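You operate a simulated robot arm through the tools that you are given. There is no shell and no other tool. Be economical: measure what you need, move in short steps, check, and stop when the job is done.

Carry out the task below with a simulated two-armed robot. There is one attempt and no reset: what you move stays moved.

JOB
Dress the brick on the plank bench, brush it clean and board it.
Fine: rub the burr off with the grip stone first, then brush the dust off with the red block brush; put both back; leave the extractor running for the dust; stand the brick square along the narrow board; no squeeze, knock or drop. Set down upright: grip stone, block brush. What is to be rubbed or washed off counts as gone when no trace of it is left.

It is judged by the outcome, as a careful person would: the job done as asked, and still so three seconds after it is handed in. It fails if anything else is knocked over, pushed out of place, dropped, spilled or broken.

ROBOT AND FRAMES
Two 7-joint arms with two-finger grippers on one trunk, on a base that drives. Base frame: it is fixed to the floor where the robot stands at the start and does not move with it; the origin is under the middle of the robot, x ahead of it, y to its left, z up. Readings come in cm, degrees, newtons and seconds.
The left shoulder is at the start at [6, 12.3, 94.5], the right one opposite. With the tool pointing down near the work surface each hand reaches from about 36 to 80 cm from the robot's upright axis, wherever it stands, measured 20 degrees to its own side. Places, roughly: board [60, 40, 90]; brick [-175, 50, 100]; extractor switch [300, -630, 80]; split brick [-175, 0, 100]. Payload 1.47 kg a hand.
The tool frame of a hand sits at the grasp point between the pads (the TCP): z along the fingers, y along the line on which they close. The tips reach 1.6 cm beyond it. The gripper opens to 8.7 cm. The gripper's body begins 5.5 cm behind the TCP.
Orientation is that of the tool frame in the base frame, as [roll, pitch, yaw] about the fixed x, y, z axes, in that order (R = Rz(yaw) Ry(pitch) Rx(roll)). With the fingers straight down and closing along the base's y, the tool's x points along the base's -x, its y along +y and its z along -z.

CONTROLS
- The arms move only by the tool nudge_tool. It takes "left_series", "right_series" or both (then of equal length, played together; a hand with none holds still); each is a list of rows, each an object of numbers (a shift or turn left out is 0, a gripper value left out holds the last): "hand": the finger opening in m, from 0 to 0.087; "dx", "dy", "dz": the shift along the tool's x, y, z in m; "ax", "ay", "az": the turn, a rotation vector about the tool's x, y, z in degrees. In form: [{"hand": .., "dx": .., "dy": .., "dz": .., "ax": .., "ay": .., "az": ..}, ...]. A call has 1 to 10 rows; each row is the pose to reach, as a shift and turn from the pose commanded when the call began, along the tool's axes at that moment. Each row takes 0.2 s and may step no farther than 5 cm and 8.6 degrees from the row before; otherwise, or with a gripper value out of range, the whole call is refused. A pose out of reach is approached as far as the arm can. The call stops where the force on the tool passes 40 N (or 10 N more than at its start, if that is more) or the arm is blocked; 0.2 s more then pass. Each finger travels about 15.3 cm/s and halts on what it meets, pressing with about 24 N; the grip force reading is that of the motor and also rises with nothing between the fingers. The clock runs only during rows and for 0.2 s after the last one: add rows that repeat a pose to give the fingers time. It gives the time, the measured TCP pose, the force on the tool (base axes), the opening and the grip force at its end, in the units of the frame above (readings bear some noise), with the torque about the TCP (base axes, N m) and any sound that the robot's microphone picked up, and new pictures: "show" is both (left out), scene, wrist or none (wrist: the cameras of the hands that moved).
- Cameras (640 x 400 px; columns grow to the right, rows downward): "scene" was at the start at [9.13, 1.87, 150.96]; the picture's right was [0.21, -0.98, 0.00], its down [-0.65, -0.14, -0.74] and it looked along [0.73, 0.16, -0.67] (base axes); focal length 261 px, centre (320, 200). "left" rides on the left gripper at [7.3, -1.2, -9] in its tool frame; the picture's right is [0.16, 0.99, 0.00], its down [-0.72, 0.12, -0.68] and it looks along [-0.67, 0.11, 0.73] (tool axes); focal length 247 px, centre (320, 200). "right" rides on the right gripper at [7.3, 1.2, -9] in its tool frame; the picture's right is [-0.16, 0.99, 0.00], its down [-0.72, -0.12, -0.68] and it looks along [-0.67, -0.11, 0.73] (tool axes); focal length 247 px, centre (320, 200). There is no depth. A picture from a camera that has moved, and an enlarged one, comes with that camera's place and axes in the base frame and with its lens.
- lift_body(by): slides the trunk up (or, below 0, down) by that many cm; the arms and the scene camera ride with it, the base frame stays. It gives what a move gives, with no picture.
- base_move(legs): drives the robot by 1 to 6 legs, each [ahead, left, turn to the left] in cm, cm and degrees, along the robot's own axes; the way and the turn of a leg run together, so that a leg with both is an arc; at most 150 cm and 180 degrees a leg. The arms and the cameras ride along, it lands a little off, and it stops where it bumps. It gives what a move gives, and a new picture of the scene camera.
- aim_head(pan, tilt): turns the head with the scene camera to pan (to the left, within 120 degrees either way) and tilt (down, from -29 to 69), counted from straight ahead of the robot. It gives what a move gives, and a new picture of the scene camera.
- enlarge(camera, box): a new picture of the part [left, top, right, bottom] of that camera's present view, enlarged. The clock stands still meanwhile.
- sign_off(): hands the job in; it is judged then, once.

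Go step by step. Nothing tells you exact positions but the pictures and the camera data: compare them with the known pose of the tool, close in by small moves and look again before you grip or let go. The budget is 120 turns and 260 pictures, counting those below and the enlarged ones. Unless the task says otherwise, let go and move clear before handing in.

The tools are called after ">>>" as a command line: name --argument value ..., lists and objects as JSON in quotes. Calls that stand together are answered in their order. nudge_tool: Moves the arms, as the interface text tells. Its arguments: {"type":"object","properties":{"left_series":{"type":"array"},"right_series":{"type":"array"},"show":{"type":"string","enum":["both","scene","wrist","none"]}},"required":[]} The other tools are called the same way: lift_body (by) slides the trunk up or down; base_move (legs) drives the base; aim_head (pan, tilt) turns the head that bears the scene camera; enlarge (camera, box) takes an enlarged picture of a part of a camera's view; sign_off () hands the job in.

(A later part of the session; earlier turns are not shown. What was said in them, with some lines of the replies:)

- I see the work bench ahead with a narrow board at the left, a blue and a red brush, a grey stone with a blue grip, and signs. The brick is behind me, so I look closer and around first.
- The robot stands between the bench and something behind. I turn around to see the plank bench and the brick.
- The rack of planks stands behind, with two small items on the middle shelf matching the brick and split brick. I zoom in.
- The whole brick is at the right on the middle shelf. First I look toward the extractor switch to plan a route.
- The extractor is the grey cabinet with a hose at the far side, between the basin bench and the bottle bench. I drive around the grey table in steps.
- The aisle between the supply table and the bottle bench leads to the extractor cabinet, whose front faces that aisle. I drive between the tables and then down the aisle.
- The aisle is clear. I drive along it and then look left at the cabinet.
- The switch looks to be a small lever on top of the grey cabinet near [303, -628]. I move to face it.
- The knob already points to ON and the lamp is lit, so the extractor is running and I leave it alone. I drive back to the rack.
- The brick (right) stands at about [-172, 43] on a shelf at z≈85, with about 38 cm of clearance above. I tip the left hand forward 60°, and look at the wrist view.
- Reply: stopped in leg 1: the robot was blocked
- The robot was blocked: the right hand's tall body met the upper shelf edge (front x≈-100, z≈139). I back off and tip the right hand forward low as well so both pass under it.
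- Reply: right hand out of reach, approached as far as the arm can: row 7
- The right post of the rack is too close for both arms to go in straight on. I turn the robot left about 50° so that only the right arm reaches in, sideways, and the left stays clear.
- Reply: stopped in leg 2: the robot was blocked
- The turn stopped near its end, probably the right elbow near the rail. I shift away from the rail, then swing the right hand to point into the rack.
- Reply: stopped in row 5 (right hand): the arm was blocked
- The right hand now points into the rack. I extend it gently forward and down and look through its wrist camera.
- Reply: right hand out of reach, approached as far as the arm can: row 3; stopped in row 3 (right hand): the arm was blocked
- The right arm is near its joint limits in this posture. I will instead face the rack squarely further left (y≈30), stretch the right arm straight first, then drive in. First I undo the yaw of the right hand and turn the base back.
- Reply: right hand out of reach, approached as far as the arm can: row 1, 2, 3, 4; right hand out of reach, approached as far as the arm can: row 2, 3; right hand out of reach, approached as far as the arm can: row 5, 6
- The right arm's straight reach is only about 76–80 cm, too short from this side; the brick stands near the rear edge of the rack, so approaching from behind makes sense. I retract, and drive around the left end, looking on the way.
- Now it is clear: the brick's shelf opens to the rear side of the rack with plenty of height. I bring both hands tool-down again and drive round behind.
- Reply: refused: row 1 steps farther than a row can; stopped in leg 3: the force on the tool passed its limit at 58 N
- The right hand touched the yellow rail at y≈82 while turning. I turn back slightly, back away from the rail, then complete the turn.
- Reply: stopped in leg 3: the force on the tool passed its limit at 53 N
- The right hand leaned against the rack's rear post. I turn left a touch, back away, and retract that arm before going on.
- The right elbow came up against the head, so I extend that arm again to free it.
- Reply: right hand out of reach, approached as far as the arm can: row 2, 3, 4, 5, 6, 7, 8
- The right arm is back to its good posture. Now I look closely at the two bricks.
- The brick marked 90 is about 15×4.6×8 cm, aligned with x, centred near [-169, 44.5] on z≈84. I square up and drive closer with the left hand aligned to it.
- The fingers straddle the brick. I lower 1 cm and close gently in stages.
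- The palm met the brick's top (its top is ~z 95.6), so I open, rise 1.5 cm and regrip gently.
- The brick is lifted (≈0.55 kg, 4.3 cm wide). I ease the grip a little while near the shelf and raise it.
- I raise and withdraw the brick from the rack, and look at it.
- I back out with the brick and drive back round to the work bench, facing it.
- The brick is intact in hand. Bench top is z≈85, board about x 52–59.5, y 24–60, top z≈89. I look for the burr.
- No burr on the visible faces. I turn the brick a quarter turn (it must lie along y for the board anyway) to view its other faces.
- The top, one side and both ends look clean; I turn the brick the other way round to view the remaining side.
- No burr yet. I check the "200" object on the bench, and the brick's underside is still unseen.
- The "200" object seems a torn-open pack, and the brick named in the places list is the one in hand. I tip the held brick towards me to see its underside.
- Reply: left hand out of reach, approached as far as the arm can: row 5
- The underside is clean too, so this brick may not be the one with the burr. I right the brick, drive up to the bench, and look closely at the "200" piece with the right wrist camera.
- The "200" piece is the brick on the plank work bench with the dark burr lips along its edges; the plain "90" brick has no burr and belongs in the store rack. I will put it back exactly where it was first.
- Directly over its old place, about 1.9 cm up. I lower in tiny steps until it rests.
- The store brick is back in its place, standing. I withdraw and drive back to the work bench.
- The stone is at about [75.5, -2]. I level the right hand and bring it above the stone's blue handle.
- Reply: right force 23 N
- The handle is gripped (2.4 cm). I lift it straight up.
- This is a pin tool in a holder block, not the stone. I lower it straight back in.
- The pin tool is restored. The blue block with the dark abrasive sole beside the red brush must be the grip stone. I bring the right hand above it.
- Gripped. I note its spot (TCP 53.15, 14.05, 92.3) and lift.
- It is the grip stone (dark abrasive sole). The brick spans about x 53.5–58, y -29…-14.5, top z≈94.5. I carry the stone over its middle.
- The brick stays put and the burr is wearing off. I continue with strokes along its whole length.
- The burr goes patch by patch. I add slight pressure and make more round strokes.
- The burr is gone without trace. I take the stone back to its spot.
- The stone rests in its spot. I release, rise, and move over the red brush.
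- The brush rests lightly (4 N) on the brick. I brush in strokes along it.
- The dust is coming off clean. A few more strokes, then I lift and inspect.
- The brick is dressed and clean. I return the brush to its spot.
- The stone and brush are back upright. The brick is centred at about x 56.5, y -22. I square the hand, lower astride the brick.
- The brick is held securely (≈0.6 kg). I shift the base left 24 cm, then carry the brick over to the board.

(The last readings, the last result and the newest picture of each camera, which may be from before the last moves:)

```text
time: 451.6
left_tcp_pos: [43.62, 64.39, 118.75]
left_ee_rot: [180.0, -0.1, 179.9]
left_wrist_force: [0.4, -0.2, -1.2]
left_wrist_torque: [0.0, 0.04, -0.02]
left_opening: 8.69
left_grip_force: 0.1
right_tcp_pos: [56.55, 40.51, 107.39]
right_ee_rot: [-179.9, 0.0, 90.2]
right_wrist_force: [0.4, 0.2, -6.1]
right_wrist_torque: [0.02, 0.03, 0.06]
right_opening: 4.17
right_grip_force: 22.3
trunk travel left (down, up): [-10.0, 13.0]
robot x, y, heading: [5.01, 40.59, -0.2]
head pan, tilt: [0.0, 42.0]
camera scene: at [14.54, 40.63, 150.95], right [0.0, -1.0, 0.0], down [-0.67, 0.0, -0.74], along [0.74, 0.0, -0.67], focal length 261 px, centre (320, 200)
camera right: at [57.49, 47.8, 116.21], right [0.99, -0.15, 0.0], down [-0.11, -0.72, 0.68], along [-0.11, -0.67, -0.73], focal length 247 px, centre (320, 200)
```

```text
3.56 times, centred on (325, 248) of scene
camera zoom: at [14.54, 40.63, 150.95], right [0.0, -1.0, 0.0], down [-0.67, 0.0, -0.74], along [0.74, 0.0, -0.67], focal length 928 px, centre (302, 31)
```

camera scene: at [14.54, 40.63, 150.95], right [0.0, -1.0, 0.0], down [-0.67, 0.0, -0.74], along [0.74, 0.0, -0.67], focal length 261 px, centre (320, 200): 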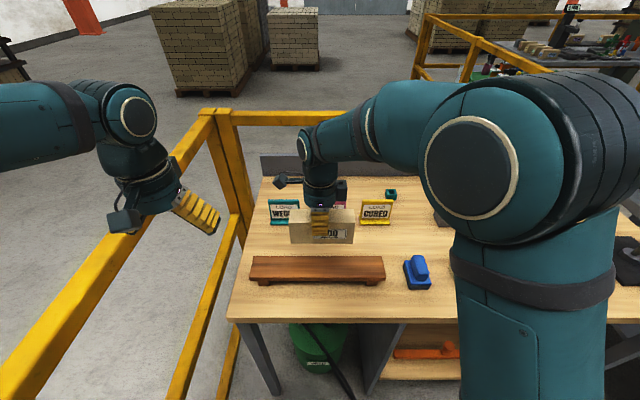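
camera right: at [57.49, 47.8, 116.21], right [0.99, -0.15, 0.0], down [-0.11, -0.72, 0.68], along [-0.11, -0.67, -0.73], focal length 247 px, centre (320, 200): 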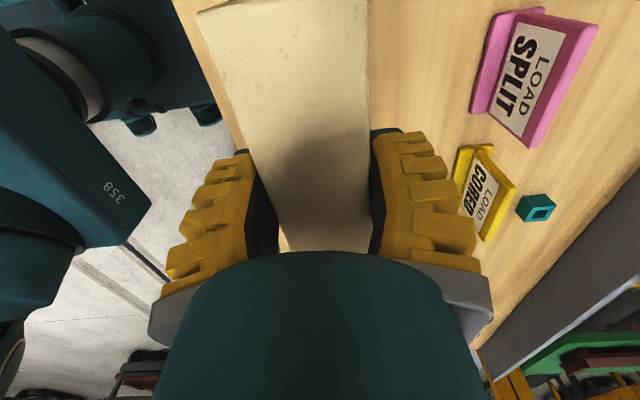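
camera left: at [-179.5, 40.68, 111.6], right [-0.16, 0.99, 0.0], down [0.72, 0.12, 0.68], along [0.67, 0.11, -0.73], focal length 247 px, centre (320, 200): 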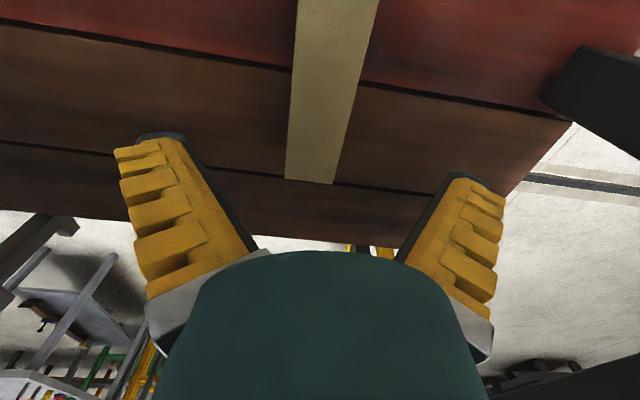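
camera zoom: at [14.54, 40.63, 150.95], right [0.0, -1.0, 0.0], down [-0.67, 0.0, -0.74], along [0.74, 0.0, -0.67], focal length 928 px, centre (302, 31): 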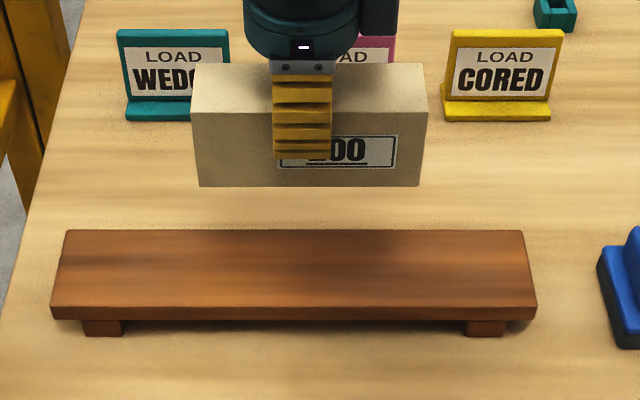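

Board measured: x 51.6–58.3, y 23.3–59.1, top about 4.4 cm above the bench. I centre the brick over it and lower to ~2 cm above.

>>> nudge_tool --right_series '[{"dx": 0.01, "dy": -0.0155}, {"dx": 0.01, "dy": -0.0155, "dz": 0.03}, {"dx": 0.01, "dy": -0.0155, "dz": 0.06}, {"dx": 0.01, "dy": -0.0155, "dz": 0.08}, {"dx": 0.01, "dy": -0.0155, "dz": 0.085}]'

>>> enlarge --camera "scene" --box '[235, 195, 415, 300]'

```text
time: 452.8
left_tcp_pos: [43.6, 64.54, 118.88]
left_ee_rot: [179.8, -0.1, 179.9]
left_wrist_force: [0.3, 0.6, 0.2]
left_wrist_torque: [0.0, 0.04, 0.01]
left_opening: 8.69
left_grip_force: 0.0
right_tcp_pos: [54.87, 41.29, 98.85]
right_ee_rot: [-180.0, -0.1, 90.3]
right_wrist_force: [0.0, 0.0, -5.3]
right_wrist_torque: [0.04, -0.02, 0.0]
right_opening: 4.18
right_grip_force: 21.6
trunk travel left (down, up): [-10.0, 13.0]
robot x, y, heading: [5.02, 40.82, -0.2]
head pan, tilt: [0.0, 42.0]
camera scene: at [14.52, 40.6, 150.96], right [0.0, -1.0, 0.0], down [-0.67, 0.0, -0.74], along [0.74, 0.0, -0.67], focal length 261 px, centre (320, 200)
camera right: at [55.86, 48.62, 107.68], right [0.99, -0.15, 0.0], down [-0.11, -0.72, 0.68], along [-0.11, -0.67, -0.73], focal length 247 px, centre (320, 200)
```

scene: 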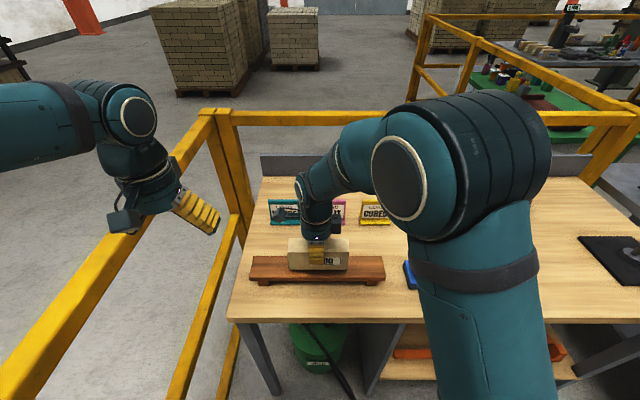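
right: 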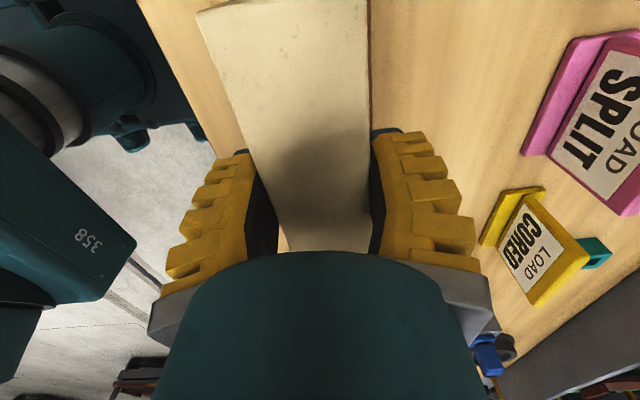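

```text
3.56 times, centred on (325, 248) of scene
camera zoom: at [14.52, 40.6, 150.96], right [0.0, -1.0, 0.0], down [-0.67, 0.0, -0.74], along [0.74, 0.0, -0.67], focal length 928 px, centre (302, 31)
```

zoom: 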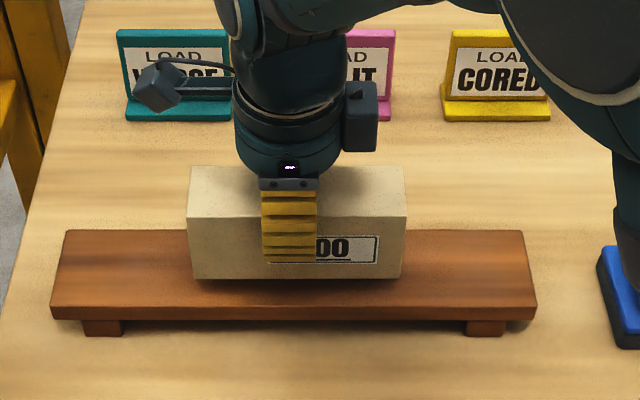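

>>> nudge_tool --right_series '[{"dz": 0.005}, {"dz": 0.01}, {"dz": 0.014}, {"dz": 0.017}]' --show "none"

>>> enlarge --camera "scene" --box '[235, 195, 415, 300]'

```text
time: 453.8
left_tcp_pos: [43.61, 64.43, 118.87]
left_ee_rot: [179.9, -0.1, 179.9]
left_wrist_force: [0.1, -0.3, -0.6]
left_wrist_torque: [0.01, 0.0, 0.03]
left_opening: 8.71
left_grip_force: 0.0
right_tcp_pos: [54.74, 41.45, 96.99]
right_ee_rot: [-179.9, 0.0, 90.4]
right_wrist_force: [-0.1, -0.3, -3.9]
right_wrist_torque: [0.05, 0.01, 0.01]
right_opening: 4.16
right_grip_force: 22.3
trunk travel left (down, up): [-10.0, 13.0]
robot x, y, heading: [5.2, 40.72, -0.2]
head pan, tilt: [0.0, 42.0]
```

```text
3.56 times, centred on (325, 248) of scene
camera zoom: at [14.54, 40.6, 150.95], right [0.0, -1.0, 0.0], down [-0.67, 0.0, -0.74], along [0.74, 0.0, -0.67], focal length 928 px, centre (302, 31)
```

zoom: 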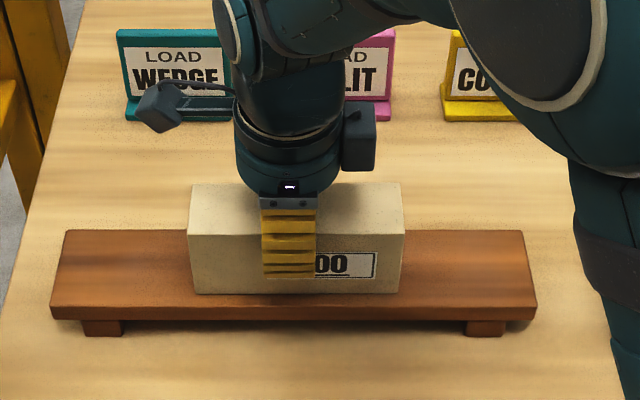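

>>> nudge_tool --right_series '[{"dz": 0.002, "az": 0.3}, {"dz": 0.003, "az": 0.3}]' --show "none"

```text
time: 454.4
left_tcp_pos: [43.6, 64.53, 118.78]
left_ee_rot: [179.9, 0.0, 179.9]
left_wrist_force: [-0.3, -0.4, -0.9]
left_wrist_torque: [-0.02, 0.0, 0.01]
left_opening: 8.68
left_grip_force: 0.1
right_tcp_pos: [54.78, 41.42, 96.84]
right_ee_rot: [-179.9, 0.0, 90.0]
right_wrist_force: [-0.1, -1.0, 7.3]
right_wrist_torque: [-0.2, 0.13, 0.01]
right_opening: 4.18
right_grip_force: 22.0
trunk travel left (down, up): [-10.0, 13.0]
robot x, y, heading: [5.21, 40.62, 0.2]
head pan, tilt: [0.0, 42.0]
```

Contact on the board. I open gradually and rise clear.

>>> nudge_tool --right_series '[{"dz": -0.001, "hand": 0.044}, {"dz": -0.001, "hand": 0.05}, {"dz": -0.001, "hand": 0.06}, {"dz": -0.001, "hand": 0.075}, {"dz": -0.001, "hand": 0.087}, {"dz": -0.02, "hand": 0.087}, {"dz": -0.06}, {"dz": -0.1}, {"dz": -0.14}]'

>>> enlarge --camera "scene" --box '[235, 195, 415, 300]'

```text
time: 456.4
left_tcp_pos: [43.46, 64.37, 118.96]
left_ee_rot: [180.0, 0.0, 179.9]
left_wrist_force: [0.0, -0.7, 0.3]
left_wrist_torque: [0.0, -0.01, 0.02]
left_opening: 8.69
left_grip_force: 0.0
right_tcp_pos: [54.86, 41.52, 110.75]
right_ee_rot: [-179.9, 0.0, 90.0]
right_wrist_force: [-0.7, 0.8, 0.0]
right_wrist_torque: [-0.02, -0.02, 0.01]
right_opening: 8.72
right_grip_force: 0.1
trunk travel left (down, up): [-10.0, 13.0]
robot x, y, heading: [4.94, 40.63, 0.1]
head pan, tilt: [0.0, 42.0]
camera scene: at [14.45, 40.57, 150.96], right [0.0, -1.0, 0.0], down [-0.67, 0.0, -0.74], along [0.74, 0.0, -0.67], focal length 261 px, centre (320, 200)
camera right: at [55.87, 48.65, 119.64], right [0.99, -0.16, 0.0], down [-0.12, -0.72, 0.68], along [-0.11, -0.67, -0.73], focal length 247 px, centre (320, 200)
```

scene: 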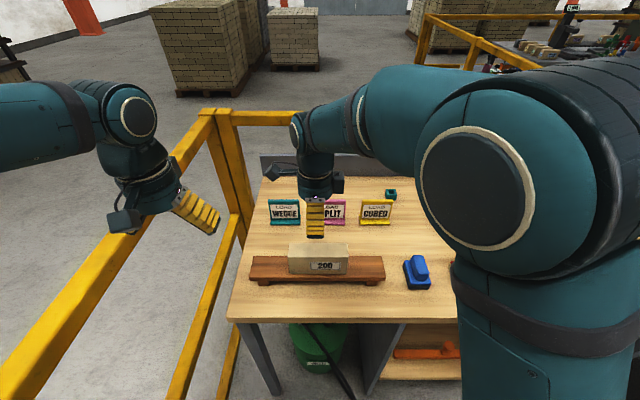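
right: 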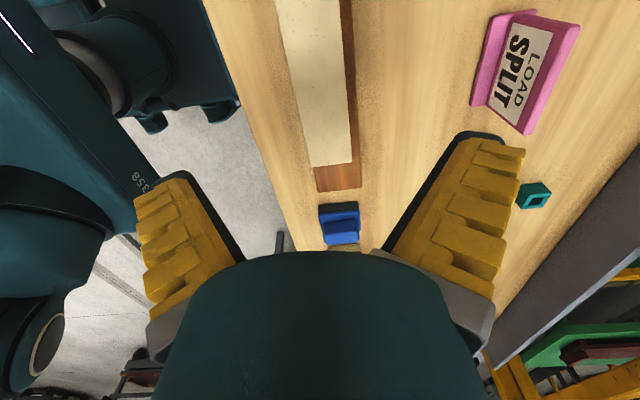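

```text
3.56 times, centred on (325, 248) of scene
camera zoom: at [14.45, 40.57, 150.96], right [0.0, -1.0, 0.0], down [-0.67, 0.0, -0.74], along [0.74, 0.0, -0.67], focal length 928 px, centre (302, 31)
```

zoom: 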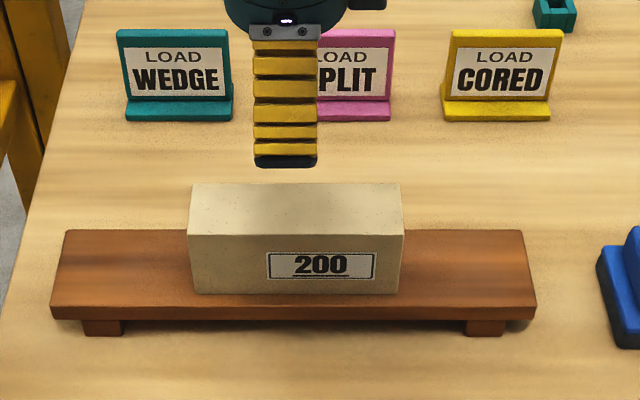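

The brick stands square and centred on the board. I back away and take a last look at the bench.

>>> base_move --legs '[[-25, -10, 0]]'

>>> enlarge --camera "scene" --box '[200, 120, 520, 280]'

```text
time: 458.3
left_tcp_pos: [18.75, 54.33, 118.87]
left_ee_rot: [179.8, -0.1, 179.9]
left_wrist_force: [-0.1, -0.2, -0.4]
left_wrist_torque: [0.03, -0.01, 0.03]
left_opening: 8.69
left_grip_force: 0.0
right_tcp_pos: [30.02, 31.29, 110.72]
right_ee_rot: [180.0, 0.1, 89.9]
right_wrist_force: [0.5, -0.2, -0.7]
right_wrist_torque: [0.01, -0.03, -0.01]
right_opening: 8.71
right_grip_force: 0.1
trunk travel left (down, up): [-10.0, 13.0]
robot x, y, heading: [-19.5, 30.32, -0.0]
head pan, tilt: [0.0, 42.0]
camera scene: at [-10.33, 30.5, 150.97], right [0.0, -1.0, 0.0], down [-0.67, 0.0, -0.74], along [0.74, 0.0, -0.67], focal length 261 px, centre (320, 200)
```

scene: 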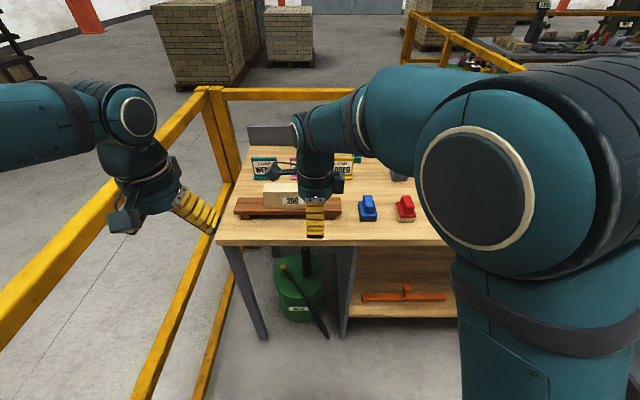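

```text
2.00 times, centred on (360, 200) of scene
camera zoom: at [-10.33, 30.5, 150.97], right [0.0, -1.0, 0.0], down [-0.67, 0.0, -0.74], along [0.74, 0.0, -0.67], focal length 522 px, centre (240, 200)
```

zoom: 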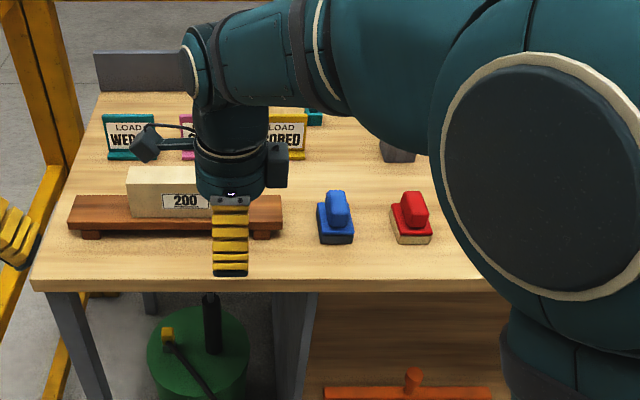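

Everything is in place: the brick is dressed, brushed and boarded, the tools are back upright, and the extractor was left untouched with its knob at ON. I hand in.

>>> sign_off

```text
The job is handed in.
```

I rubbed the burr off the brick marked 200, brushed it clean, and stood it square along the narrow board. The grip stone and red brush are back upright in their places. The extractor was already on when I checked it early in the job: its knob pointed to ON and its lamp was lit. I never touched it and did not check it again.

- **Wrong pick-ups:** I first picked up a plain brick marked 90 from the store rack, and later lifted a pin tool from its holder by mistake. I put both back where they were.
- **Bumps while driving:** A hand touched the yellow rail and the rack while I was manoeuvring, at up to 58 N. I saw nothing shifted or knocked over afterwards.
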